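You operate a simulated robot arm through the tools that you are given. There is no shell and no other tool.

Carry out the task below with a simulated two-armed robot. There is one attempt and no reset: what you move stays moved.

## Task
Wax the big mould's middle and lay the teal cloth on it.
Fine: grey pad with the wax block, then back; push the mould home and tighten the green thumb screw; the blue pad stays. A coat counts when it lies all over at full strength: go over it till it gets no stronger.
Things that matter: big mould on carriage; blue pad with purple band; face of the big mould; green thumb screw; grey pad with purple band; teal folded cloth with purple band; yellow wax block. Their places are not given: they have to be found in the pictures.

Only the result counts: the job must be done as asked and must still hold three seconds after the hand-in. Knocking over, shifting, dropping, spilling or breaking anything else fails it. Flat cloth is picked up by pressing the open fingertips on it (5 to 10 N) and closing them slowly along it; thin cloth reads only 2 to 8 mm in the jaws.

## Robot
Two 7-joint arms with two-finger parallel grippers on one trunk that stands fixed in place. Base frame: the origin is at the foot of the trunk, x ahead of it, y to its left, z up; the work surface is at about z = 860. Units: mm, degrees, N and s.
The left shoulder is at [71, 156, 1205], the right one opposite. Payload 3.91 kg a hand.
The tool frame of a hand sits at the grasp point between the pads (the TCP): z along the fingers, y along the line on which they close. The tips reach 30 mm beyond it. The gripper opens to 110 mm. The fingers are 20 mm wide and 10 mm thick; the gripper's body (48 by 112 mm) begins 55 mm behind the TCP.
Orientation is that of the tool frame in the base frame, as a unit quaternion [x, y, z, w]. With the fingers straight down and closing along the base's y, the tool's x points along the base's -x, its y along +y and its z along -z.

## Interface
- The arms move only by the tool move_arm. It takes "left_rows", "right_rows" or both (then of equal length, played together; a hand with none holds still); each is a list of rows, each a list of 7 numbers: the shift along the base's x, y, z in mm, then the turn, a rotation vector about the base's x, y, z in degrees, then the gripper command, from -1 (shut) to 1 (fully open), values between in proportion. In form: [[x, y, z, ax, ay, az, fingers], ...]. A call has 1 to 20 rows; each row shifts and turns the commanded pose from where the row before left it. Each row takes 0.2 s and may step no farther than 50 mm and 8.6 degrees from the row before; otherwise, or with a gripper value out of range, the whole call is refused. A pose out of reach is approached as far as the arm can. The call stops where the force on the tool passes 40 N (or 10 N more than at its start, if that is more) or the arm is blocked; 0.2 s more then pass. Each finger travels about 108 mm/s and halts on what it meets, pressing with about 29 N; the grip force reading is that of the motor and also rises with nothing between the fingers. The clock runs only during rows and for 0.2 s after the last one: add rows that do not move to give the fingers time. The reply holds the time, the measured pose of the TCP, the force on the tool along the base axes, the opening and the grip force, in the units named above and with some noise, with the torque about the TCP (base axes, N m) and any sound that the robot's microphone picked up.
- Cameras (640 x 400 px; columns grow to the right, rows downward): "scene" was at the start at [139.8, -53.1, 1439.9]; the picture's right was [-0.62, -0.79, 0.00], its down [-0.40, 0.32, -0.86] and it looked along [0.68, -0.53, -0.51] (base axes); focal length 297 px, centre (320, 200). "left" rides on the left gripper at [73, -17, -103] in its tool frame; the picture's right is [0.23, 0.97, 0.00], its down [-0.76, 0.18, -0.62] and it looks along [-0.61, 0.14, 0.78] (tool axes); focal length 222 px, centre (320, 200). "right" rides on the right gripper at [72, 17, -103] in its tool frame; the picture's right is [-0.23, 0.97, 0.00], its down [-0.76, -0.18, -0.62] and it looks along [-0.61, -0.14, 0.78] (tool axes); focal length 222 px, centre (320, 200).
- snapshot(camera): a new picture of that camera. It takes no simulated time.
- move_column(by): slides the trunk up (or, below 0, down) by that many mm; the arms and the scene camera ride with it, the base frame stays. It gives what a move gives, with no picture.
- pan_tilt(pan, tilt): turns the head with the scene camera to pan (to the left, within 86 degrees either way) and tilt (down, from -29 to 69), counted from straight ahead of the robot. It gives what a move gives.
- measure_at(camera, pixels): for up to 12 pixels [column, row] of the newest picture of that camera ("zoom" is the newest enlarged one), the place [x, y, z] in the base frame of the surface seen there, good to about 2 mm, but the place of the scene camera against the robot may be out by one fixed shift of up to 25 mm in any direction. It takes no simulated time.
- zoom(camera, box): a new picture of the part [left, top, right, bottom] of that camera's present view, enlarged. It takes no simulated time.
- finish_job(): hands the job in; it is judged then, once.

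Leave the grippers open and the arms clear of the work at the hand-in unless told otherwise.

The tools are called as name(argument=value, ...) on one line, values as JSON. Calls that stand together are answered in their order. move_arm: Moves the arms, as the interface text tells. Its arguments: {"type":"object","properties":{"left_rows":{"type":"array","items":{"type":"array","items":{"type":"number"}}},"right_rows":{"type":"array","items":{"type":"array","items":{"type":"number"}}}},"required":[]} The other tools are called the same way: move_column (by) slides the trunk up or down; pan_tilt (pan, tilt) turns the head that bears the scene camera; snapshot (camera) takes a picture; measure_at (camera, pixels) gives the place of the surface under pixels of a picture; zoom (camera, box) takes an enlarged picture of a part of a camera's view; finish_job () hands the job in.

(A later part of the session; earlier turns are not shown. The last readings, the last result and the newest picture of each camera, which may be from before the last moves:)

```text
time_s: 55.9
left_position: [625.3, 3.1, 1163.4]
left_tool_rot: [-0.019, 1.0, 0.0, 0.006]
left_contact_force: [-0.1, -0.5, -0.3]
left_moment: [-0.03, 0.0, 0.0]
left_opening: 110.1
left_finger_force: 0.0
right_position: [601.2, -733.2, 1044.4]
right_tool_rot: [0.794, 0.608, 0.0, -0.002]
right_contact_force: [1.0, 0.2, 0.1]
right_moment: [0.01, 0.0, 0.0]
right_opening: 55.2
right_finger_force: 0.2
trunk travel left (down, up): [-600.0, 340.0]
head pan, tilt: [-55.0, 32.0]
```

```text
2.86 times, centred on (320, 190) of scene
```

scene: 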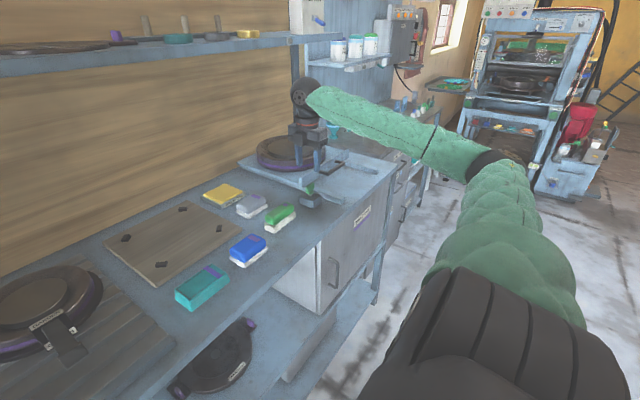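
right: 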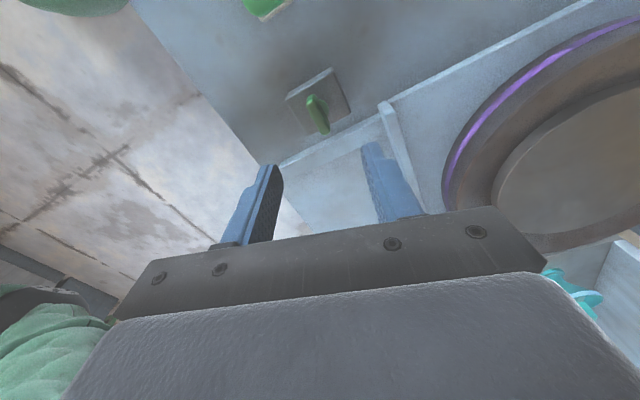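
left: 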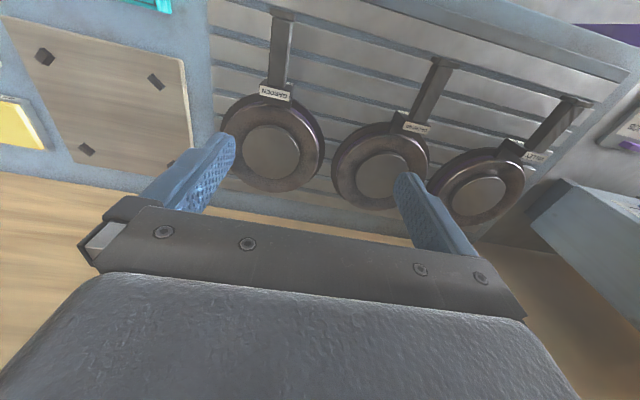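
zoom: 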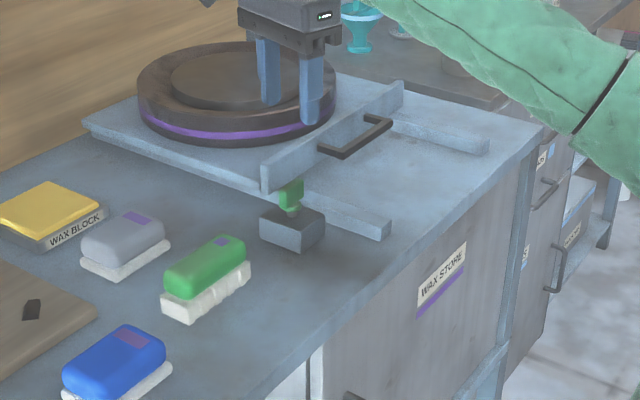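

The screw is tight. I turn the wrist back to straight and go to look at the grey pad (near (713,-592)).

move_arm(right_rows=[[2, 10, 0, 0, 0, 8.1, 0], [2, 12, 0, 0, 0, 8.1, 0], [2, 12, 0, 0, 0, 8.1, 0], [2, 12, 0, 0, 0, 8.1, 0], [2, 12, 0, 0, 0, 8.1, 0], [2, 12, 0, 0, 0, 8.1, 0], [2, 12, 0, 0, 0, 8.1, 0], [2, 12, 0, 0, 0, 8.1, 0], [2, 12, 0, 0, 0, 8.1, 0], [2, 12, 0, 0, 0, 8.1, 0], [2, 12, 0, 0, 0, 8.1, 0], [2, 12, 0, 0, 0, 8.1, 0], [2, 12, 0, 0, 0, 7.7, 0], [0, 0, 0, 0, 0, 0, 0]])

snapshot(camera="right")

snapshot(camera="scene")

```text
time_s: 58.9
left_position: [624.8, 4.2, 1165.5]
left_tool_rot: [-0.019, 1.0, -0.001, 0.007]
left_contact_force: [0.0, -0.1, -0.1]
left_moment: [-0.01, 0.05, -0.01]
left_opening: 110.1
left_finger_force: 0.1
right_position: [625.4, -577.2, 1044.3]
right_tool_rot: [0.001, 1.0, -0.001, 0.0]
right_contact_force: [0.8, 0.1, 0.4]
right_moment: [0.04, 0.01, 0.0]
right_opening: 55.0
right_finger_force: 0.1
trunk travel left (down, up): [-600.0, 340.0]
head pan, tilt: [-55.0, 32.0]
```

```text
taken
```

right: 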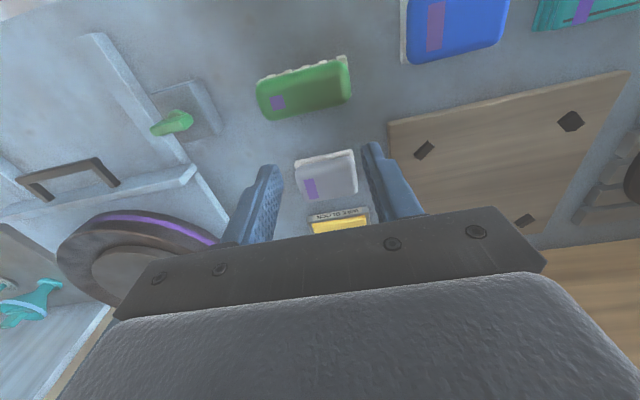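

```text
taken
```

scene: 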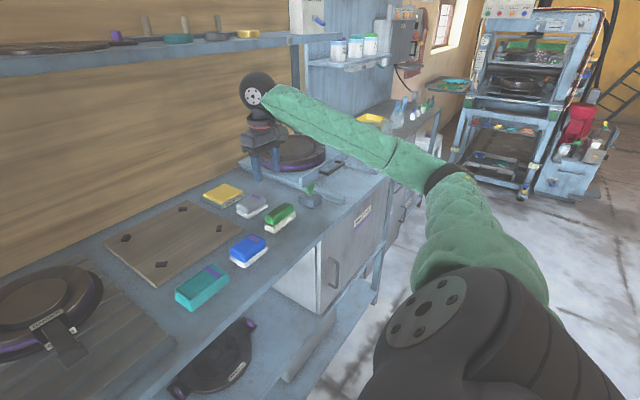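

The grey pad shows at (326,176) between the fingers. I enlarge and measure its corners, the lip, and the carriage front.

zoom(camera="right", box=[270, 130, 390, 240])

measure_at(camera="right", pixels=[[328, 178], [297, 161], [352, 152], [358, 188], [307, 200], [310, 190], [350, 190], [325, 155], [353, 170], [300, 175], [355, 195], [295, 158]])

measure_at(camera="right", pixels=[[60, 165], [120, 187], [190, 170], [40, 212], [175, 108], [185, 125], [160, 128], [212, 215], [340, 225], [312, 220], [368, 210], [285, 85]])

```text
3.64 times, centred on (330, 185) of right
```

zoom: 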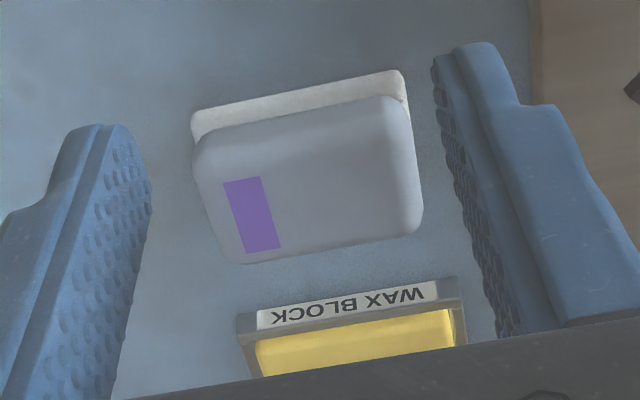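

```text
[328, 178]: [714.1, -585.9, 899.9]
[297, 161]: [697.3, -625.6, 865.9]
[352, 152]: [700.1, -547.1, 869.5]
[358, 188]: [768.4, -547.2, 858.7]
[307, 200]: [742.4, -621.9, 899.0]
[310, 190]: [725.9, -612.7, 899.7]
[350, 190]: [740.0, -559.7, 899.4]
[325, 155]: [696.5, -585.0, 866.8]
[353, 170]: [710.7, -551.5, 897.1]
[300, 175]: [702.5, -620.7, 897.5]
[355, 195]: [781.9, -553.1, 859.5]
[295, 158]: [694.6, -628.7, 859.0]
```

```text
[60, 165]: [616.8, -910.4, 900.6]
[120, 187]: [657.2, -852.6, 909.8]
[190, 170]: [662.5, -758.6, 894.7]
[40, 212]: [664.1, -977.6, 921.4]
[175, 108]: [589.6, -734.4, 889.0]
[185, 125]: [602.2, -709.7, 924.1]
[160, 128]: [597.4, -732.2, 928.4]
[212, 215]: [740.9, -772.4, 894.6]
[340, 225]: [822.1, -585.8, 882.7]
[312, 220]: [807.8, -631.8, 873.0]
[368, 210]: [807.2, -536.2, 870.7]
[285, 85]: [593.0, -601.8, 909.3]
```

The grey pad's body spans y≈-622…-551, x≈700…750, z 870–900, on a white sole of about 80×55 mm. I check the wooden board's near edge and wax block extents for finger clearance.

measure_at(camera="right", pixels=[[390, 130], [392, 122], [398, 160], [424, 150], [402, 175], [365, 140], [340, 140], [311, 225], [369, 222], [330, 212], [349, 209], [286, 170]])

zoom(camera="scene", box=[190, 160, 310, 260])

```text
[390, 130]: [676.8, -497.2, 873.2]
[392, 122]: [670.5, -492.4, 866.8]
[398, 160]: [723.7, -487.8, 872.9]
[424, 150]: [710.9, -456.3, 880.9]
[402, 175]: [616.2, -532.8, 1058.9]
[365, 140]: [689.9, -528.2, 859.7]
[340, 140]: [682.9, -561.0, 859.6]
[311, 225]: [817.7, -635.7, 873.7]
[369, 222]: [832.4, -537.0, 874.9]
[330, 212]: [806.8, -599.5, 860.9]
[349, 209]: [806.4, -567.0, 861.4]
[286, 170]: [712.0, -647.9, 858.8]
```

```text
4.00 times, centred on (250, 210) of scene
```

zoom: 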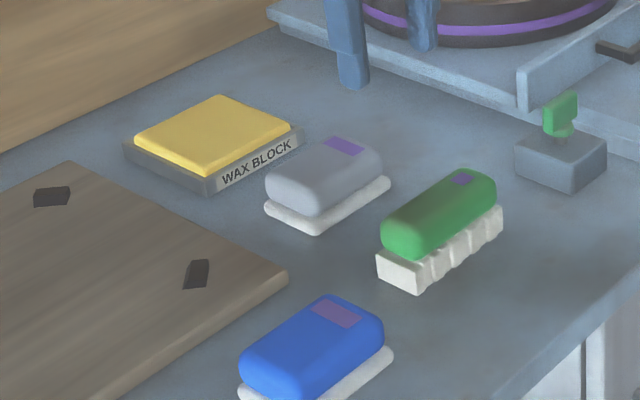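

The board's edge is at y≈-495, clear. I move above the grey pad with the tool leaning back 25° (turn -25° about y), jaws at ~94 mm.

move_arm(right_rows=[[30, -3, 0, 0, -8.3, 0, 0.7], [35, -4, 0, 0, -8.3, 0, 0.7], [32, -3, -20, 0, -8.4, 0, 0.7], [0, 0, -20, 0, 0, 0, 0.7], [0, 0, 0, 0, 0, 0, 0.7]])

snapshot(camera="right")

snapshot(camera="scene")

```text
time_s: 60.1
left_position: [623.1, 4.0, 1163.9]
left_tool_rot: [-0.02, 1.0, -0.001, 0.007]
left_contact_force: [-0.1, -0.2, -0.2]
left_moment: [0.02, 0.0, 0.02]
left_opening: 109.9
left_finger_force: 0.0
right_position: [725.0, -586.6, 1006.4]
right_tool_rot: [0.001, 0.976, -0.001, 0.216]
right_contact_force: [-0.3, -0.2, 0.2]
right_moment: [0.03, -0.01, 0.0]
right_opening: 93.4
right_finger_force: 0.0
trunk travel left (down, up): [-600.0, 340.0]
head pan, tilt: [-55.0, 32.0]
```

```text
taken
```

right: 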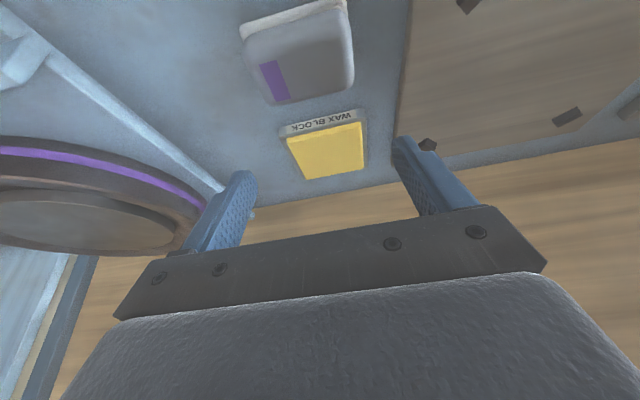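

```text
taken
```

scene: 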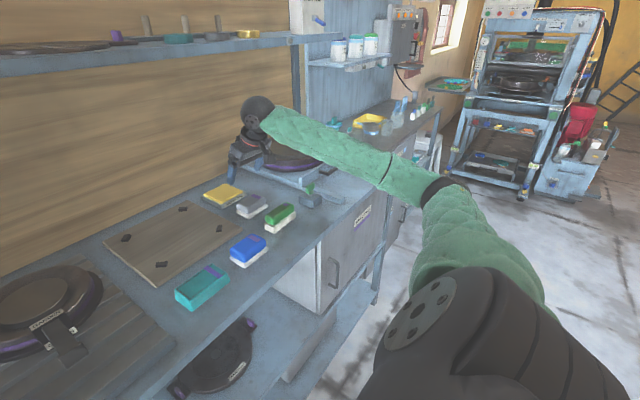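

The pad lies below the jaws. I descend to TCP (714,-587,905) so the fingers straddle the grey body.

move_arm(right_rows=[[-5, 0, -30, 0, 0, 0, 0.7], [-6, 0, -30, 0, 0, 0, 0.7], [0, 0, -25, 0, 0, 0, 0.7], [0, 0, -14, 0, 0, 0, 0.7], [0, 0, 0, 0, 0, 0, 0.7]])

snapshot(camera="right")

zoom(camera="scene", box=[190, 120, 330, 240])

```text
time_s: 61.3
left_position: [623.4, 3.2, 1165.2]
left_tool_rot: [-0.019, 1.0, -0.001, 0.007]
left_contact_force: [-0.9, -0.1, -0.8]
left_moment: [-0.03, 0.03, -0.01]
left_opening: 110.0
left_finger_force: 0.0
right_position: [712.6, -586.8, 905.3]
right_tool_rot: [0.002, 0.976, -0.001, 0.216]
right_contact_force: [-0.5, -0.3, 0.8]
right_moment: [-0.02, -0.01, 0.0]
right_opening: 93.3
right_finger_force: 0.0
trunk travel left (down, up): [-600.0, 340.0]
head pan, tilt: [-55.0, 32.0]
```

```text
taken
```

right: 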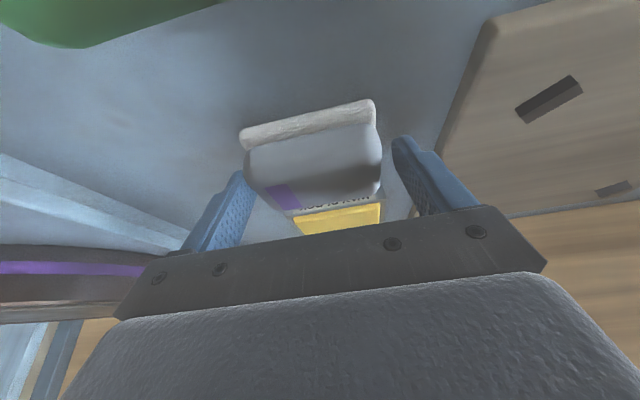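

```text
3.33 times, centred on (260, 180) of scene
```

zoom: 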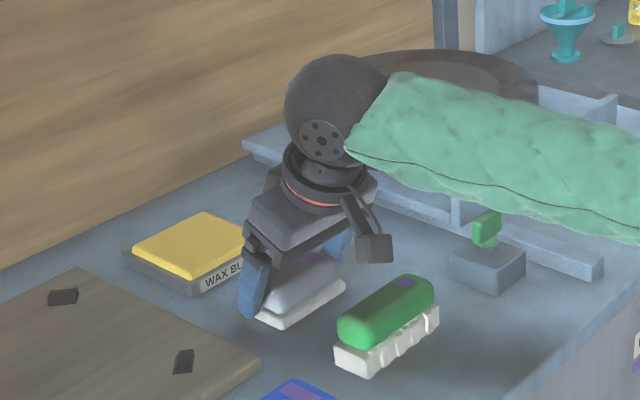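

The fingers straddle the pad. I close slowly.

move_arm(right_rows=[[0, 0, 0, 0, 0, 0, 0.5], [0, 0, 0, 0, 0, 0, 0.4], [0, 0, 0, 0, 0, 0, 0.3], [0, 0, 0, 0, 0, 0, 0.1], [0, 0, 0, 0, 0, 0, 0], [0, 0, 0, 0, 0, 0, 0]])

snapshot(camera="right")

```text
time_s: 62.7
left_position: [623.9, 2.6, 1164.1]
left_tool_rot: [-0.019, 1.0, -0.001, 0.006]
left_contact_force: [-0.1, -1.1, 0.5]
left_moment: [0.0, -0.03, 0.03]
left_opening: 110.1
left_finger_force: 0.0
right_position: [712.8, -586.6, 906.2]
right_tool_rot: [0.002, 0.976, -0.002, 0.216]
right_contact_force: [-0.8, -0.5, -0.1]
right_moment: [0.0, -0.02, 0.0]
right_opening: 82.1
right_finger_force: 29.1
trunk travel left (down, up): [-600.0, 340.0]
head pan, tilt: [-55.0, 32.0]
```

```text
taken
```

right: 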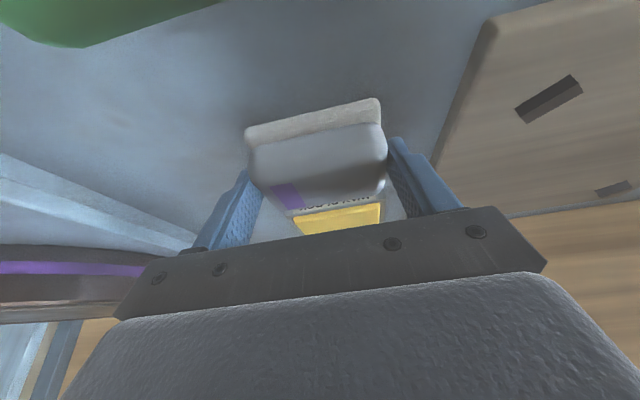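

Gripped at 82 mm with 29 N. I lift 60 mm and look.

move_arm(right_rows=[[0, 0, 10, 0, 0, 0, 0], [0, 0, 25, 0, 0, 0, 0], [0, 0, 25, 0, 0, 0, 0], [0, 0, 0, 0, 0, 0, 0]])

snapshot(camera="right")

snapshot(camera="scene")

zoom(camera="scene", box=[190, 120, 330, 240])

```text
time_s: 63.7
left_position: [624.3, 3.0, 1164.3]
left_tool_rot: [-0.02, 1.0, -0.001, 0.008]
left_contact_force: [-0.1, 0.4, 1.0]
left_moment: [0.02, -0.03, 0.0]
left_opening: 110.2
left_finger_force: 0.1
right_position: [712.3, -586.0, 966.2]
right_tool_rot: [0.003, 0.976, -0.002, 0.215]
right_contact_force: [-0.1, 0.2, -0.1]
right_moment: [-0.01, -0.01, -0.02]
right_opening: 82.2
right_finger_force: 29.3
trunk travel left (down, up): [-600.0, 340.0]
head pan, tilt: [-55.0, 32.0]
```

```text
taken
```

right: 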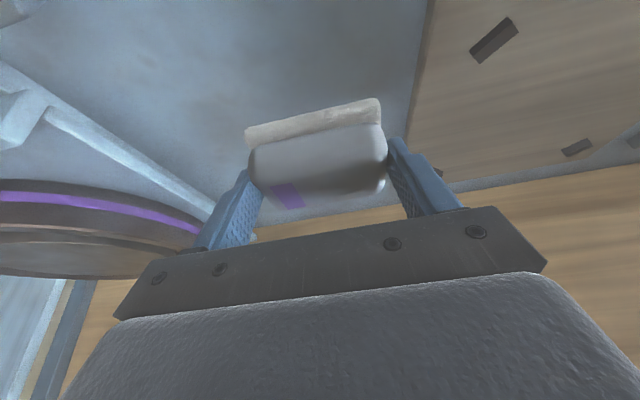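

```text
taken
```

scene: 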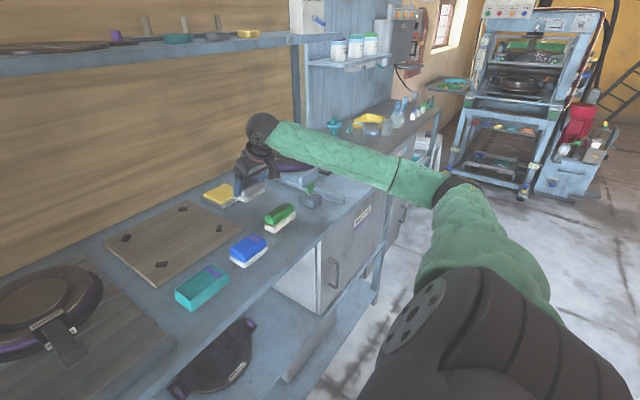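

```text
3.33 times, centred on (260, 180) of scene
```

zoom: 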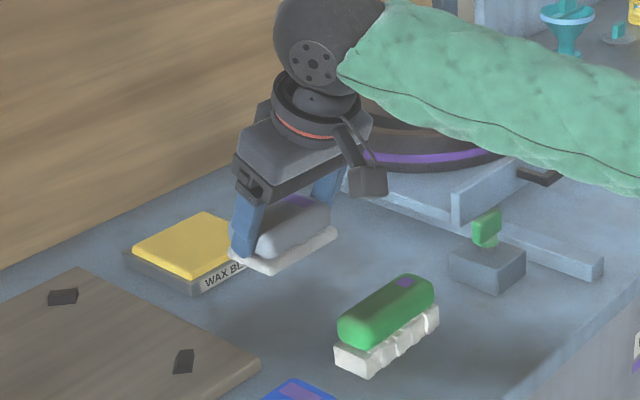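

The pad hangs level in the jaws. I measure the yellow block's corners in the enlarged scene view to find its centre.

measure_at(camera="zoom", pixels=[[136, 247], [205, 214], [193, 272], [197, 292], [185, 243], [125, 262], [500, 265], [449, 258], [488, 215], [259, 362]])

measure_at(camera="right", pixels=[[247, 138], [312, 126], [380, 104], [312, 140], [255, 150], [383, 125]])

```text
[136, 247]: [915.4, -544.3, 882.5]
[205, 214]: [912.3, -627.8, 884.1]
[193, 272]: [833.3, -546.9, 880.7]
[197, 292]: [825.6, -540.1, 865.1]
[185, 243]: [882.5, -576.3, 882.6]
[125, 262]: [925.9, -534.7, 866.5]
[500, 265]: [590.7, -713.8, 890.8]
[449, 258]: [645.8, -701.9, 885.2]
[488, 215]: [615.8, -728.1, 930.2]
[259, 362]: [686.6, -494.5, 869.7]
```

```text
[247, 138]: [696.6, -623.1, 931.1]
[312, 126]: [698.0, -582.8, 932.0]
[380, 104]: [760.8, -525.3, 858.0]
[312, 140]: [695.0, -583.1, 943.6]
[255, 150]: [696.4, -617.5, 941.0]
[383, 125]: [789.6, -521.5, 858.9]
```

Scene points are offset by about (+17,-2,+1), so the yellow face spans x≈816–897, y≈-625…-543, z≈882, centre (857,-585). I carry the pad over it (TCP x≈846) and lower to just above.

move_arm(right_rows=[[35, 0, 0, 0, 0, 0, 0], [35, 0, 0, 0, 0, 0, 0], [35, 0, 0, 0, 0, 0, 0], [29, 0.5, 0, 0, 0, 0, 0], [0, 0, -15, 0, 0, 0, 0], [0, 0, -15, 0, 0, 0, 0], [0, 0, 0, 0, 0, 0, 0]])

zoom(camera="scene", box=[180, 110, 300, 220])

```text
time_s: 65.3
left_position: [624.2, 3.6, 1164.4]
left_tool_rot: [-0.019, 1.0, -0.001, 0.007]
left_contact_force: [-0.7, -0.3, 0.4]
left_moment: [0.01, 0.0, -0.02]
left_opening: 110.3
left_finger_force: 0.0
right_position: [846.0, -584.7, 936.9]
right_tool_rot: [0.001, 0.976, -0.001, 0.216]
right_contact_force: [0.3, -0.2, 0.2]
right_moment: [0.05, 0.02, -0.02]
right_opening: 82.2
right_finger_force: 29.3
trunk travel left (down, up): [-600.0, 340.0]
head pan, tilt: [-55.0, 32.0]
```

```text
3.64 times, centred on (240, 165) of scene
```

zoom: 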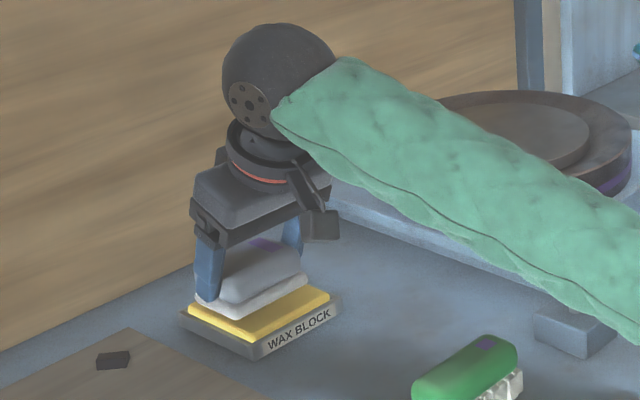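

The pad is over the wax. I lower in 2 mm steps to touch.

move_arm(right_rows=[[0, 0, -3, 0, 0, 0, 0], [0, 0, -3, 0, 0, 0, 0], [0, 0, -2, 0, 0, 0, 0], [0, 0, 0, 0, 0, 0, 0]])

```text
time_s: 66.3
left_position: [624.6, 3.1, 1163.9]
left_tool_rot: [-0.019, 1.0, -0.001, 0.007]
left_contact_force: [0.7, 0.0, -0.7]
left_moment: [0.0, 0.02, 0.01]
left_opening: 110.1
left_finger_force: 0.1
right_position: [846.5, -585.5, 927.2]
right_tool_rot: [0.001, 0.976, -0.001, 0.216]
right_contact_force: [-0.1, -0.4, -0.3]
right_moment: [0.01, 0.03, 0.01]
right_opening: 82.4
right_finger_force: 29.3
trunk travel left (down, up): [-600.0, 340.0]
head pan, tilt: [-55.0, 32.0]
```

move_arm(right_rows=[[0, 0, -1.5, 0, 0, 0, 0], [0, 0, -1.5, 0, 0, 0, 0], [0, 0, 0, 0, 0, 0, 0]])

```text
time_s: 67.1
left_position: [624.1, 3.6, 1164.8]
left_tool_rot: [-0.02, 1.0, -0.001, 0.007]
left_contact_force: [-0.5, -0.4, -0.2]
left_moment: [0.0, 0.01, 0.01]
left_opening: 109.7
left_finger_force: 0.1
right_position: [845.4, -584.9, 926.9]
right_tool_rot: [0.002, 0.976, -0.002, 0.218]
right_contact_force: [7.2, -4.8, 21.9]
right_moment: [0.07, -0.13, -0.09]
right_opening: 82.2
right_finger_force: 29.4
trunk travel left (down, up): [-600.0, 340.0]
head pan, tilt: [-55.0, 32.0]
```

Contact with 22 N at TCP z≈927. I ease 0.8 mm up and rub to and fro over the wax.

move_arm(right_rows=[[0, 0, 0.8, 0, 0, 0, 0], [6, 0, 0, 0, 0, 0, 0], [6, 0, 0, 0, 0, 0, 0], [-6, 0, 0, 0, 0, 0, 0], [-6, 0, 0, 0, 0, 0, 0], [-6, 0, 0, 0, 0, 0, 0], [-6, 0, 0, 0, 0, 0, 0], [6, 0, 0, 0, 0, 0, 0], [6, 0, 0, 0, 0, 0, 0], [0, 0, 0, 0, 0, 0, 0]])

```text
time_s: 69.3
left_position: [621.9, 4.2, 1166.0]
left_tool_rot: [-0.019, 1.0, -0.001, 0.009]
left_contact_force: [0.0, -0.4, 0.7]
left_moment: [0.0, 0.01, 0.02]
left_opening: 110.0
left_finger_force: 0.1
right_position: [844.9, -585.4, 926.6]
right_tool_rot: [0.002, 0.976, -0.001, 0.217]
right_contact_force: [-15.5, -6.7, 20.2]
right_moment: [-0.12, 0.56, 0.1]
right_opening: 82.1
right_finger_force: 28.8
trunk travel left (down, up): [-600.0, 340.0]
head pan, tilt: [-55.0, 32.0]
```

Good rubbing contact (20 N down, 15 N drag). A few more strokes with a little less pressure, then lift and look at the sole and block.

move_arm(right_rows=[[0, 0, 0.5, 0, 0, 0, 0], [6, 0, 0, 0, 0, 0, 0], [6, 0, 0, 0, 0, 0, 0], [-6, 0, 0, 0, 0, 0, 0], [-6, 0, 0, 0, 0, 0, 0], [-6, 0, 0, 0, 0, 0, 0], [-6, 0, 0, 0, 0, 0, 0], [6, 0, 0, 0, 0, 0, 0], [6, 0, 0, 0, 0, 0, 0], [6, 0, 0, 0, 0, 0, 0], [6, 0, 0, 0, 0, 0, 0], [-6, 0, 0, 0, 0, 0, 0], [-6, 0, 0, 0, 0, 0, 0], [0, 0, 10, 0, 0, 0, 0], [0, 0, 25, 0, 0, 0, 0], [0, 0, 20, 0, 0, 0, 0], [0, 0, 0, 0, 0, 0, 0]])

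snapshot(camera="scene")

zoom(camera="scene", box=[180, 110, 300, 220])

snapshot(camera="right")

```text
time_s: 72.9
left_position: [624.1, 3.3, 1165.7]
left_tool_rot: [-0.019, 1.0, -0.001, 0.007]
left_contact_force: [-0.5, -0.4, 0.0]
left_moment: [-0.01, 0.0, 0.0]
left_opening: 109.8
left_finger_force: 0.0
right_position: [846.0, -586.6, 982.5]
right_tool_rot: [0.002, 0.976, 0.0, 0.217]
right_contact_force: [-0.2, -1.1, -0.2]
right_moment: [-0.02, 0.03, 0.02]
right_opening: 81.9
right_finger_force: 28.5
trunk travel left (down, up): [-600.0, 340.0]
head pan, tilt: [-55.0, 32.0]
```

```text
taken
```

scene: 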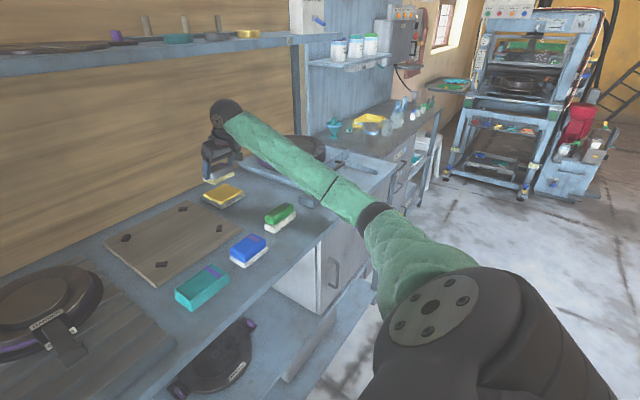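

```text
3.64 times, centred on (240, 165) of scene
```

zoom: 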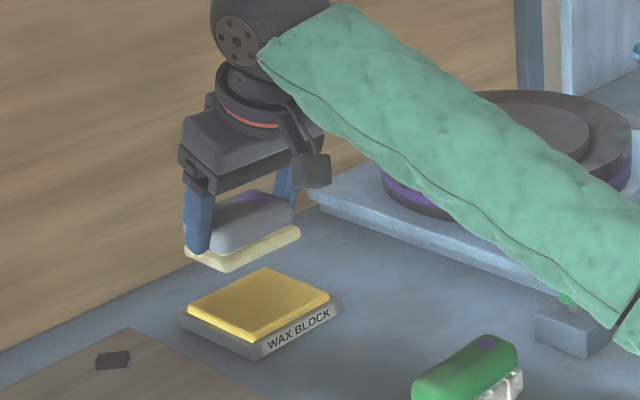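

```text
taken
```

right: 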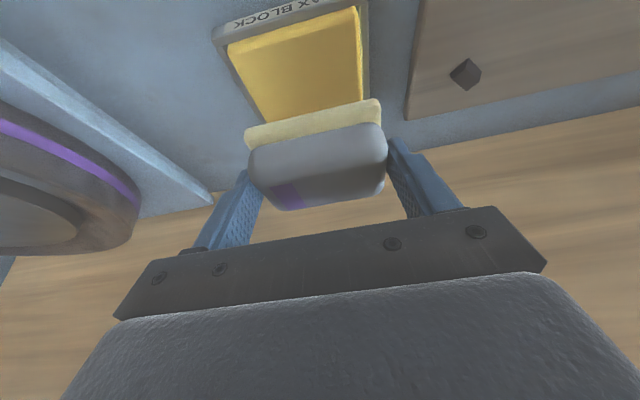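

The sole has turned yellow: it's loaded with wax. I carry it at z≈1010 toward the mould, stopping near (740,-880).

move_arm(right_rows=[[-20, -30, 15, 0, 0, 0, 0], [-20, -40, 12, 0, 0, 0, 0], [-20, -40, 0, 0, 0, 0, 0], [-20, -40, 0, 0, 0, 0, 0], [-20, -40, 0, 0, 0, 0, 0], [-6, -40, 0, 0, 0, 0, 0], [0, -40, 0, 0, 0, 0, 0], [0, -25, 0, 0, 0, 0, 0], [0, 0, 0, 0, 0, 0, 0]])

snapshot(camera="scene")

snapshot(camera="right")

```text
time_s: 74.9
left_position: [624.3, 4.0, 1164.4]
left_tool_rot: [-0.019, 1.0, 0.0, 0.006]
left_contact_force: [-0.1, 1.0, 0.3]
left_moment: [0.0, 0.01, -0.03]
left_opening: 110.0
left_finger_force: 0.2
right_position: [741.3, -881.2, 1007.9]
right_tool_rot: [0.001, 0.976, -0.001, 0.216]
right_contact_force: [0.6, -0.3, -0.5]
right_moment: [0.0, 0.04, 0.02]
right_opening: 82.3
right_finger_force: 29.0
trunk travel left (down, up): [-600.0, 340.0]
head pan, tilt: [-55.0, 32.0]
```

```text
taken
```

scene: 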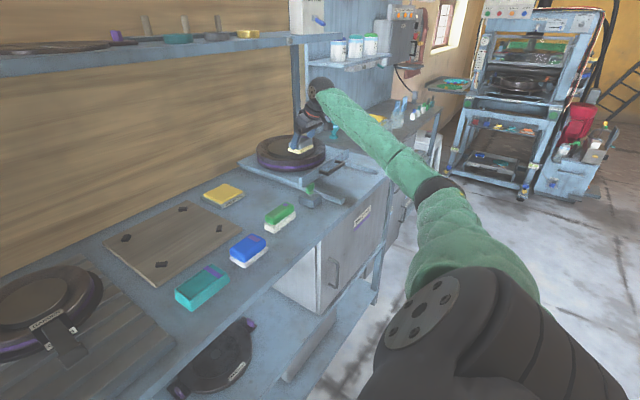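

```text
taken
```

right: 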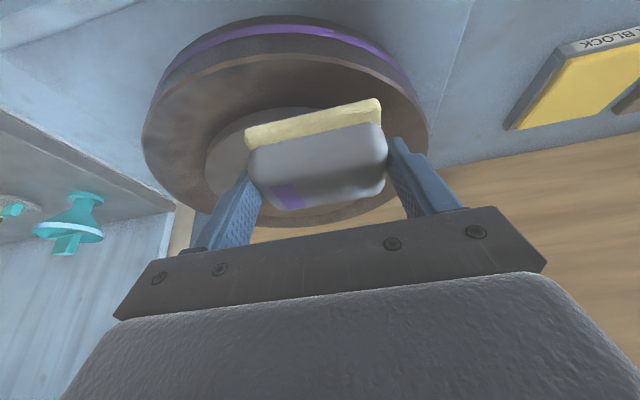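

I enlarge the mould in the scene view and measure its rim and middle edges.

zoom(camera="scene", box=[240, 70, 360, 200])

measure_at(camera="right", pixels=[[207, 155], [210, 140], [225, 125], [260, 109], [300, 105], [320, 104], [340, 104], [143, 150], [220, 70], [300, 42], [400, 90], [426, 140]])

```text
3.08 times, centred on (300, 135) of scene
```

zoom: 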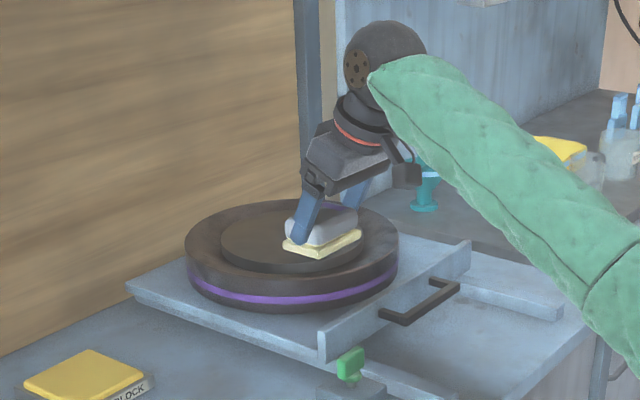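

```text
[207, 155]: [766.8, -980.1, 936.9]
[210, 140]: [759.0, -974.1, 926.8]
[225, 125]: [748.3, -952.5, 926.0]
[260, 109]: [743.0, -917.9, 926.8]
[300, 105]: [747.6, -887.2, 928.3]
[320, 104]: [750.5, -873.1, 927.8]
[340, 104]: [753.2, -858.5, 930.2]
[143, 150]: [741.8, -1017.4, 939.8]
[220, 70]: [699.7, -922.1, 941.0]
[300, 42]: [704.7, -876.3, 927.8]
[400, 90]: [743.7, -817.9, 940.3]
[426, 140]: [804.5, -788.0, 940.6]
```

I measure points along the raised middle's top edge and the rim in the enlarged view to fit the centre.

measure_at(camera="zoom", pixels=[[225, 238], [240, 252], [265, 262], [300, 263], [340, 258], [240, 217], [262, 206], [285, 202], [187, 245], [397, 245], [290, 285], [250, 207]])

zoom(camera="right", box=[130, 0, 450, 230])

```text
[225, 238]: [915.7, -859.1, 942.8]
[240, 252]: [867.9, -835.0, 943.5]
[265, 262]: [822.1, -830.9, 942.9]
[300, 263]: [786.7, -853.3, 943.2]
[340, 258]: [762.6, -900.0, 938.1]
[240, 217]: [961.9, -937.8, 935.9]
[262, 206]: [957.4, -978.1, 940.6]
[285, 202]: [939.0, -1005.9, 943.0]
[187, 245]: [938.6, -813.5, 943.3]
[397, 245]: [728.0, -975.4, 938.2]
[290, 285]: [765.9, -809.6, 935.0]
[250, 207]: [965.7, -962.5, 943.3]
```

```text
1.74 times, centred on (290, 115) of right
```

zoom: 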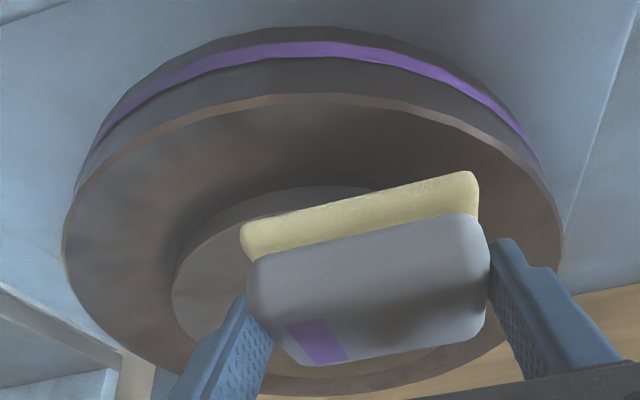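

Fitting the points gives the mould's centre ≈(830,-916), middle radius ≈87, rim ≈132. The sole's centre is at TCP+(11,0,-45.5). I go over the centre (TCP (819,-916)) and lower to just above contact.

move_arm(right_rows=[[26, -12, 0, 0, 0, 0, 0], [26, -12, 0, 0, 0, 0, 0], [26, -11, -5, 0, 0, 0, 0], [0, 0, -8, 0, 0, 0, 0], [0, 0, -4, 0, 0, 0, 0], [0, 0, 0, 0, 0, 0, 0]])

zoom(camera="scene", box=[240, 70, 360, 200])

```text
time_s: 76.3
left_position: [625.2, 3.6, 1165.4]
left_tool_rot: [-0.019, 1.0, -0.001, 0.007]
left_contact_force: [-0.4, -0.5, -0.7]
left_moment: [0.02, 0.02, -0.04]
left_opening: 109.6
left_finger_force: 0.1
right_position: [820.3, -916.9, 991.4]
right_tool_rot: [0.001, 0.977, -0.001, 0.215]
right_contact_force: [1.0, 0.8, -1.3]
right_moment: [0.05, -0.02, 0.04]
right_opening: 82.1
right_finger_force: 29.3
trunk travel left (down, up): [-600.0, 340.0]
head pan, tilt: [-55.0, 32.0]
```

```text
3.08 times, centred on (300, 135) of scene
```

zoom: 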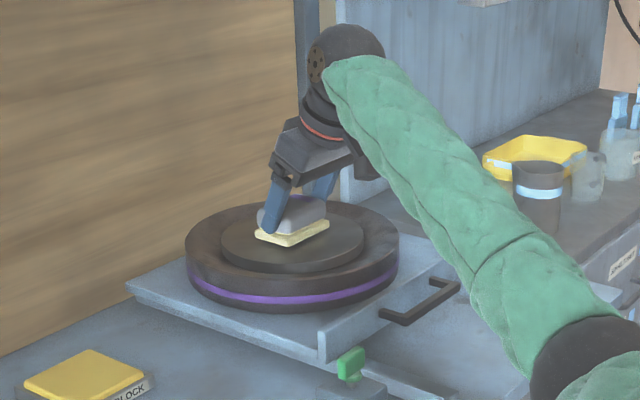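

Well centred. I lower gently to contact.

move_arm(right_rows=[[0, 0, -3, 0, 0, 0, 0], [0, 0, -1.5, 0, 0, 0, 0], [0, 0, -1, 0, 0, 0, 0], [0, 0, 0, 0, 0, 0, 0]])

```text
time_s: 77.3
left_position: [623.5, 4.8, 1165.5]
left_tool_rot: [-0.019, 1.0, -0.001, 0.007]
left_contact_force: [0.3, 0.1, -0.3]
left_moment: [0.03, -0.01, 0.01]
left_opening: 109.9
left_finger_force: 0.1
right_position: [817.8, -917.9, 988.4]
right_tool_rot: [0.002, 0.976, -0.001, 0.218]
right_contact_force: [3.5, -2.9, 9.9]
right_moment: [-0.02, -0.11, -0.03]
right_opening: 82.3
right_finger_force: 29.4
trunk travel left (down, up): [-600.0, 340.0]
head pan, tilt: [-55.0, 32.0]
```

Contact with about 10 N. I rub the inner part: out 32 mm and around a mid ellipse.

move_arm(right_rows=[[16, 0, 0, 0, 0, 0, 0], [16, 0, 0, 0, 0, 0, 0], [-4.3, 12.5, 0, 0, 0, 0, 0], [-11.7, 9.2, 0, 0, 0, 0, 0], [-16, 3.3, 0, 0, 0, 0, 0], [-16, -3.3, 0, 0, 0, 0, 0], [-11.7, -9.2, 0, 0, 0, 0, 0], [-4.3, -12.5, 0, 0, 0, 0, 0], [4.3, -12.5, 0, 0, 0, 0, 0], [11.7, -9.2, 0, 0, 0, 0, 0], [16, -3.3, 0, 0, 0, 0, 0], [16, 3.3, 0, 0, 0, 0, 0], [11.7, 9.2, 0, 0, 0, 0, 0], [4.3, 12.5, 0, 0, 0, 0, 0]])

zoom(camera="scene", box=[240, 70, 360, 200])

```text
time_s: 80.3
left_position: [623.6, 2.8, 1165.5]
left_tool_rot: [-0.019, 1.0, 0.0, 0.006]
left_contact_force: [-0.2, -0.4, -0.3]
left_moment: [-0.01, 0.0, 0.05]
left_opening: 110.0
left_finger_force: 0.1
right_position: [849.7, -918.4, 987.1]
right_tool_rot: [0.002, 0.976, -0.001, 0.217]
right_contact_force: [0.7, -11.4, 17.7]
right_moment: [-0.48, 0.01, -0.07]
right_opening: 82.1
right_finger_force: 28.9
trunk travel left (down, up): [-600.0, 340.0]
head pan, tilt: [-55.0, 32.0]
```

```text
3.08 times, centred on (300, 135) of scene
```

zoom: 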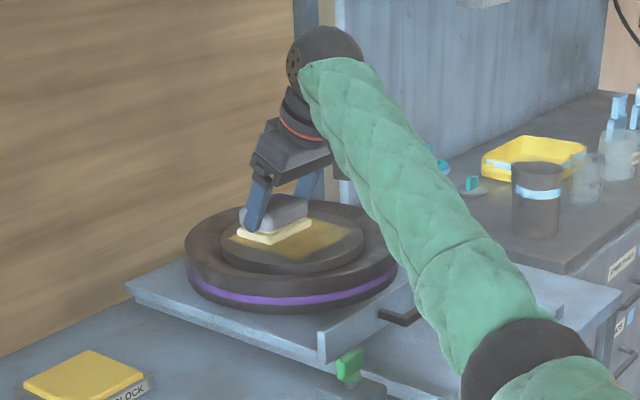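

The wax shows yellow where I rubbed. Now the outer ellipse (62×50 mm) all around.

move_arm(right_rows=[[15, 0, 0, 0, 0, 0, 0], [15, 0, 0, 0, 0, 0, 0], [-3.7, 17.1, 0, 0, 0, 0, 0], [-10.8, 15, 0, 0, 0, 0, 0], [-16.5, 11.2, 0, 0, 0, 0, 0], [-20.2, 5.9, 0, 0, 0, 0, 0], [-21.6, 0, 0, 0, 0, 0, 0], [-20.2, -5.9, 0, 0, 0, 0, 0], [-16.5, -11.2, 0, 0, 0, 0, 0], [-10.8, -15, 0, 0, 0, 0, 0], [-3.7, -17.1, 0, 0, 0, 0, 0], [3.7, -17.1, 0, 0, 0, 0, 0], [10.8, -15, 0, 0, 0, 0, 0], [16.5, -11.2, 0, 0, 0, 0, 0], [20.2, -5.9, 0, 0, 0, 0, 0], [21.6, 0, 0, 0, 0, 0, 0], [20.2, 5.9, 0, 0, 0, 0, 0], [16.5, 11.2, 0, 0, 0, 0, 0], [10.8, 15, 0, 0, 0, 0, 0], [3.7, 17.1, 0, 0, 0, 0, 0]])

zoom(camera="scene", box=[240, 70, 360, 200])

```text
time_s: 84.5
left_position: [625.0, 3.4, 1165.1]
left_tool_rot: [-0.019, 1.0, -0.001, 0.006]
left_contact_force: [0.3, 0.1, 0.3]
left_moment: [0.01, 0.02, 0.01]
left_opening: 110.2
left_finger_force: 0.0
right_position: [881.0, -915.5, 987.1]
right_tool_rot: [0.002, 0.976, -0.001, 0.216]
right_contact_force: [-3.2, -3.1, 6.1]
right_moment: [-0.22, 0.09, -0.03]
right_opening: 82.1
right_finger_force: 28.7
trunk travel left (down, up): [-600.0, 340.0]
head pan, tilt: [-55.0, 32.0]
```

```text
3.08 times, centred on (300, 135) of scene
```

zoom: 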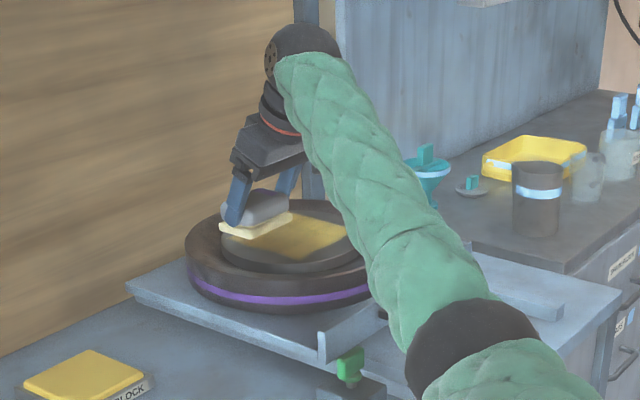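

I lift and back off to see how far the coat reaches.

move_arm(right_rows=[[0, 0, 12, 0, 0, 0, 0], [-30, 20, 8, 0, 0, 0, 0], [-40, 20, 0, 0, 0, 0, 0], [-40, 30, 0, 0, 0, 0, 0], [-40, 30, 0, 0, 0, 0, 0], [-40, 30, 0, 0, 0, 0, 0], [-40, 30, 0, 0, 0, 0, 0], [0, 30, 0, 0, 0, 0, 0], [0, 0, 0, 0, 0, 0, 0]])

snapshot(camera="scene")

zoom(camera="scene", box=[240, 110, 340, 200])

snapshot(camera="right")

```text
time_s: 86.5
left_position: [623.3, 2.4, 1166.3]
left_tool_rot: [-0.02, 1.0, -0.001, 0.006]
left_contact_force: [0.0, -0.3, 0.1]
left_moment: [0.01, 0.0, 0.0]
left_opening: 109.9
left_finger_force: 0.1
right_position: [652.6, -726.1, 1004.8]
right_tool_rot: [0.002, 0.976, 0.0, 0.216]
right_contact_force: [0.2, -0.6, -0.7]
right_moment: [0.03, 0.0, -0.02]
right_opening: 82.1
right_finger_force: 29.0
trunk travel left (down, up): [-600.0, 340.0]
head pan, tilt: [-55.0, 32.0]
```

```text
taken
```

scene: 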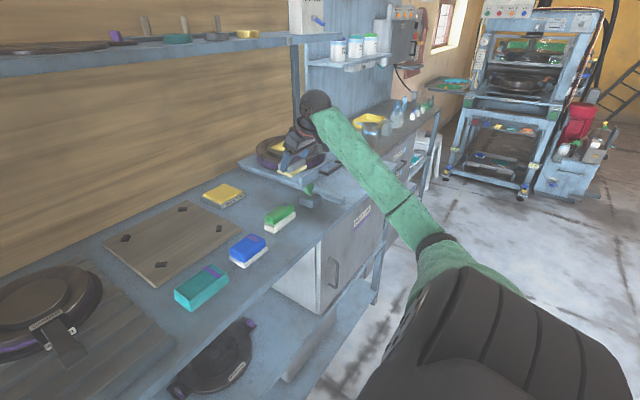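

```text
4.44 times, centred on (290, 155) of scene
```

zoom: 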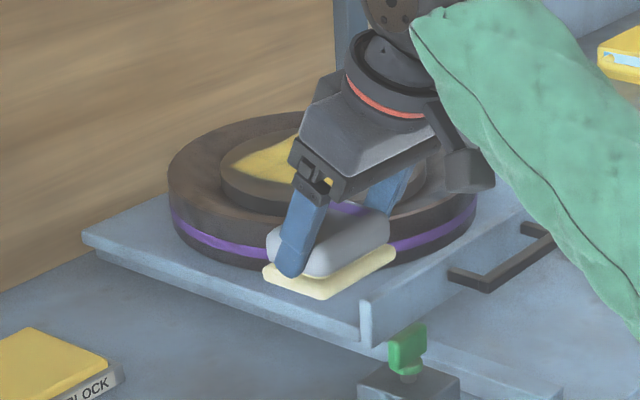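

```text
taken
```

right: 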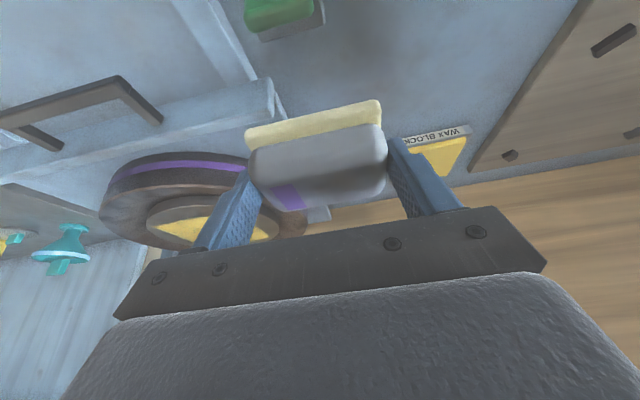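

The coat shows in a patch with straight edges in the middle. I move the hand toward the robot's right front, to free the scene camera's view of the mould.

move_arm(right_rows=[[-30, -30, 10, 0, 0, 0, 0], [-30, -35, 10, 0, 0, 0, 0], [-30, -35, 0, 0, 0, 0, 0], [-30, -35, 0, 0, 0, 0, 0], [-30, -25, 0, 0, 0, 0, 0], [0, 0, 0, 0, 0, 0, 0]])

snapshot(camera="scene")

zoom(camera="scene", box=[240, 110, 340, 200])

```text
time_s: 87.9
left_position: [624.5, 2.8, 1165.2]
left_tool_rot: [-0.019, 1.0, -0.001, 0.008]
left_contact_force: [0.0, -0.2, 0.4]
left_moment: [-0.01, 0.03, 0.01]
left_opening: 110.2
left_finger_force: 0.1
right_position: [498.5, -886.2, 1024.7]
right_tool_rot: [0.001, 0.977, -0.002, 0.215]
right_contact_force: [-1.1, -0.7, -0.4]
right_moment: [0.01, 0.01, 0.0]
right_opening: 82.2
right_finger_force: 28.7
trunk travel left (down, up): [-600.0, 340.0]
head pan, tilt: [-55.0, 32.0]
```

```text
taken
```

scene: 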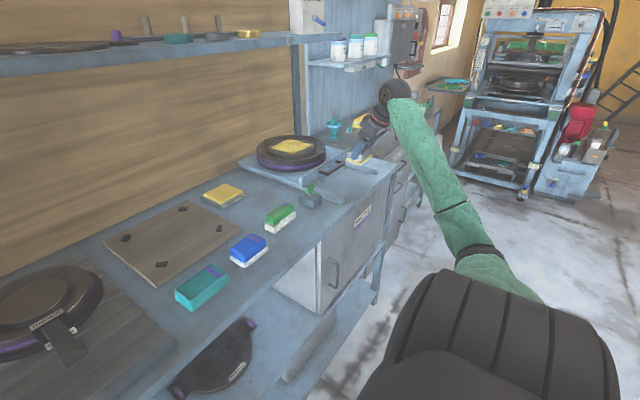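

```text
4.44 times, centred on (290, 155) of scene
```

zoom: 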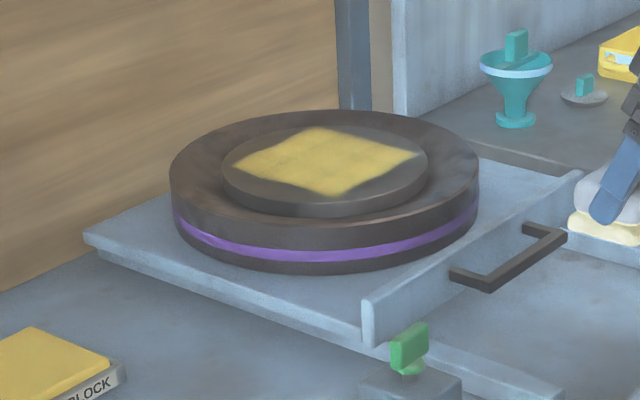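

The coat lies in a square in the middle. I enlarge more and measure its corners.

zoom(camera="scene", box=[265, 125, 320, 165])

measure_at(camera="zoom", pixels=[[320, 190], [140, 180], [320, 75], [540, 155], [350, 260], [250, 225], [440, 210], [230, 125], [430, 110]])

```text
10.00 times, centred on (292, 145) of scene
```

zoom: 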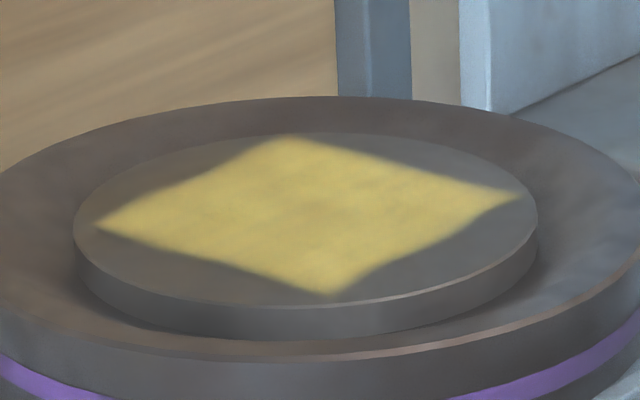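

```text
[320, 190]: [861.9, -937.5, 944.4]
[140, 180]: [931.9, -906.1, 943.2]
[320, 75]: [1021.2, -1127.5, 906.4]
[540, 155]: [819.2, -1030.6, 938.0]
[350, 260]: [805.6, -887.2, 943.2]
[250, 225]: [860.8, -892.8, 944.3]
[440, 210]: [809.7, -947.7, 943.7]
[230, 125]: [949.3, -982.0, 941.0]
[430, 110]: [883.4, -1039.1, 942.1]
```

measure_at(camera="zoom", pixels=[[98, 223], [290, 138], [517, 195], [325, 293], [230, 262], [180, 186], [400, 165], [430, 245], [78, 228], [536, 218], [306, 304], [300, 134]])

```text
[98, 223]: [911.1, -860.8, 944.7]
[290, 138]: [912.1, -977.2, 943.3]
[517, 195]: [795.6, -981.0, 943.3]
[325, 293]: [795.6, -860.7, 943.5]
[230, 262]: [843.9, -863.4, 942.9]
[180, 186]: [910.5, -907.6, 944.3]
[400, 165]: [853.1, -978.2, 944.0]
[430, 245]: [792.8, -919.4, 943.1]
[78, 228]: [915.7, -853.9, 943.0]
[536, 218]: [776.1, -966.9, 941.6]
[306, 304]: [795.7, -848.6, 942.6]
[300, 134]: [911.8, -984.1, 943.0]
```

The coat area is a square about 117 mm wide, centred near (834,-917), covered to its edges. I go back and make a second pass with a raster over it to see if it gets stronger.

move_arm(right_rows=[[40, -4, -5, 0, 0, 0, 0], [40, -4, -5, 0, 0, 0, 0], [40, -4, -5, 0, 0, 0, 0], [40, -4, 0, 0, 0, 0, 0], [40, -4, 0, 0, 0, 0, 0], [40, -4, 0, 0, 0, 0, 0], [40, -4, -5, 0, 0, 0, 0], [43, -3, -5, 0, 0, 0, 0], [0, 0, -8, 0, 0, 0, 0], [0, 0, -3, 0, 0, 0, 0], [0, 0, 0, 0, 0, 0, 0]])

```text
time_s: 90.3
left_position: [624.5, 3.5, 1165.9]
left_tool_rot: [-0.02, 1.0, -0.001, 0.007]
left_contact_force: [-0.3, -0.2, 0.6]
left_moment: [0.01, -0.02, -0.02]
left_opening: 110.3
left_finger_force: 0.0
right_position: [823.4, -919.1, 989.1]
right_tool_rot: [0.001, 0.976, 0.0, 0.216]
right_contact_force: [0.4, -0.1, -0.7]
right_moment: [0.01, -0.03, 0.02]
right_opening: 82.1
right_finger_force: 28.8
trunk travel left (down, up): [-600.0, 340.0]
head pan, tilt: [-55.0, 32.0]
```

Above the centre at z 989. I lower 3 mm into contact.

move_arm(right_rows=[[0, 2, -1.5, 0, 0, 0, 0], [0, 0, -1.5, 0, 0, 0, 0], [0, 0, 0, 0, 0, 0, 0]])

```text
time_s: 91.1
left_position: [624.3, 3.4, 1165.3]
left_tool_rot: [-0.019, 1.0, -0.001, 0.007]
left_contact_force: [-0.7, -0.5, -0.4]
left_moment: [-0.01, -0.01, -0.03]
left_opening: 110.4
left_finger_force: 0.1
right_position: [822.7, -915.8, 988.1]
right_tool_rot: [0.001, 0.976, -0.001, 0.217]
right_contact_force: [3.8, -2.7, 7.8]
right_moment: [-0.21, -0.03, 0.07]
right_opening: 82.2
right_finger_force: 28.7
trunk travel left (down, up): [-600.0, 340.0]
head pan, tilt: [-55.0, 32.0]
```

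Light contact (8 N). I add a bit of pressure and raster over the square: ±45 mm in x, ±32 mm in y.

move_arm(right_rows=[[15, 0, -0.4, 0, 0, 0, 0], [15, 0, 0, 0, 0, 0, 0], [15, 0, 0, 0, 0, 0, 0], [0, 16, 0, 0, 0, 0, 0], [0, 16, 0, 0, 0, 0, 0], [-15, 0, 0, 0, 0, 0, 0], [-15, 0, 0, 0, 0, 0, 0], [-15, 0, 0, 0, 0, 0, 0], [-15, 0, 0, 0, 0, 0, 0], [-15, 0, 0, 0, 0, 0, 0], [-15, 0, 0, 0, 0, 0, 0], [0, -16, 0, 0, 0, 0, 0], [0, -16, 0, 0, 0, 0, 0], [0, -16, 0, 0, 0, 0, 0], [0, -16, 0, 0, 0, 0, 0], [15, 0, 0, 0, 0, 0, 0], [15, 0, 0, 0, 0, 0, 0], [15, 0, 0, 0, 0, 0, 0], [15, 0, 0, 0, 0, 0, 0], [15, 0, 0, 0, 0, 0, 0]])

move_arm(right_rows=[[15, 0, 0, 0, 0, 0, 0], [0, 16, 0, 0, 0, 0, 0], [0, 16, 0, 0, 0, 0, 0], [-15, 0, 0, 0, 0, 0, 0], [-15, 0, 0, 0, 0, 0, 0], [-15, 0, 0, 0, 0, 0, 0], [-15, 0, 0, 0, 0, 0, 0], [-15, 0, 0, 0, 0, 0, 0], [-15, 0, 0, 0, 0, 0, 0], [0, 0, 0, 0, 0, 0, 0]])

zoom(camera="scene", box=[265, 125, 320, 165])

```text
time_s: 95.3
left_position: [625.2, 4.5, 1163.7]
left_tool_rot: [-0.02, 1.0, -0.001, 0.006]
left_contact_force: [-0.1, -0.2, -0.2]
left_moment: [0.02, 0.05, 0.01]
left_opening: 109.9
left_finger_force: 0.1
right_position: [855.1, -946.4, 986.8]
right_tool_rot: [0.001, 0.977, 0.0, 0.215]
right_contact_force: [-1.3, 1.9, 3.4]
right_moment: [-0.04, 0.02, -0.04]
right_opening: 81.8
right_finger_force: 29.1
trunk travel left (down, up): [-600.0, 340.0]
head pan, tilt: [-55.0, 32.0]
```

```text
time_s: 97.5
left_position: [623.3, 3.6, 1164.8]
left_tool_rot: [-0.02, 1.0, 0.0, 0.007]
left_contact_force: [0.5, 0.4, 0.4]
left_moment: [-0.01, -0.02, 0.0]
left_opening: 109.9
left_finger_force: 0.0
right_position: [779.1, -914.0, 987.4]
right_tool_rot: [0.001, 0.976, -0.002, 0.216]
right_contact_force: [7.8, 1.0, 15.0]
right_moment: [0.0, -0.22, 0.01]
right_opening: 82.0
right_finger_force: 29.0
trunk travel left (down, up): [-600.0, 340.0]
head pan, tilt: [-55.0, 32.0]
```

```text
10.00 times, centred on (292, 145) of scene
```

zoom: 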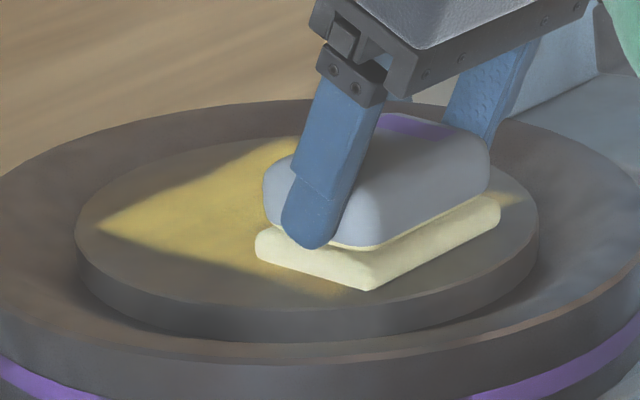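

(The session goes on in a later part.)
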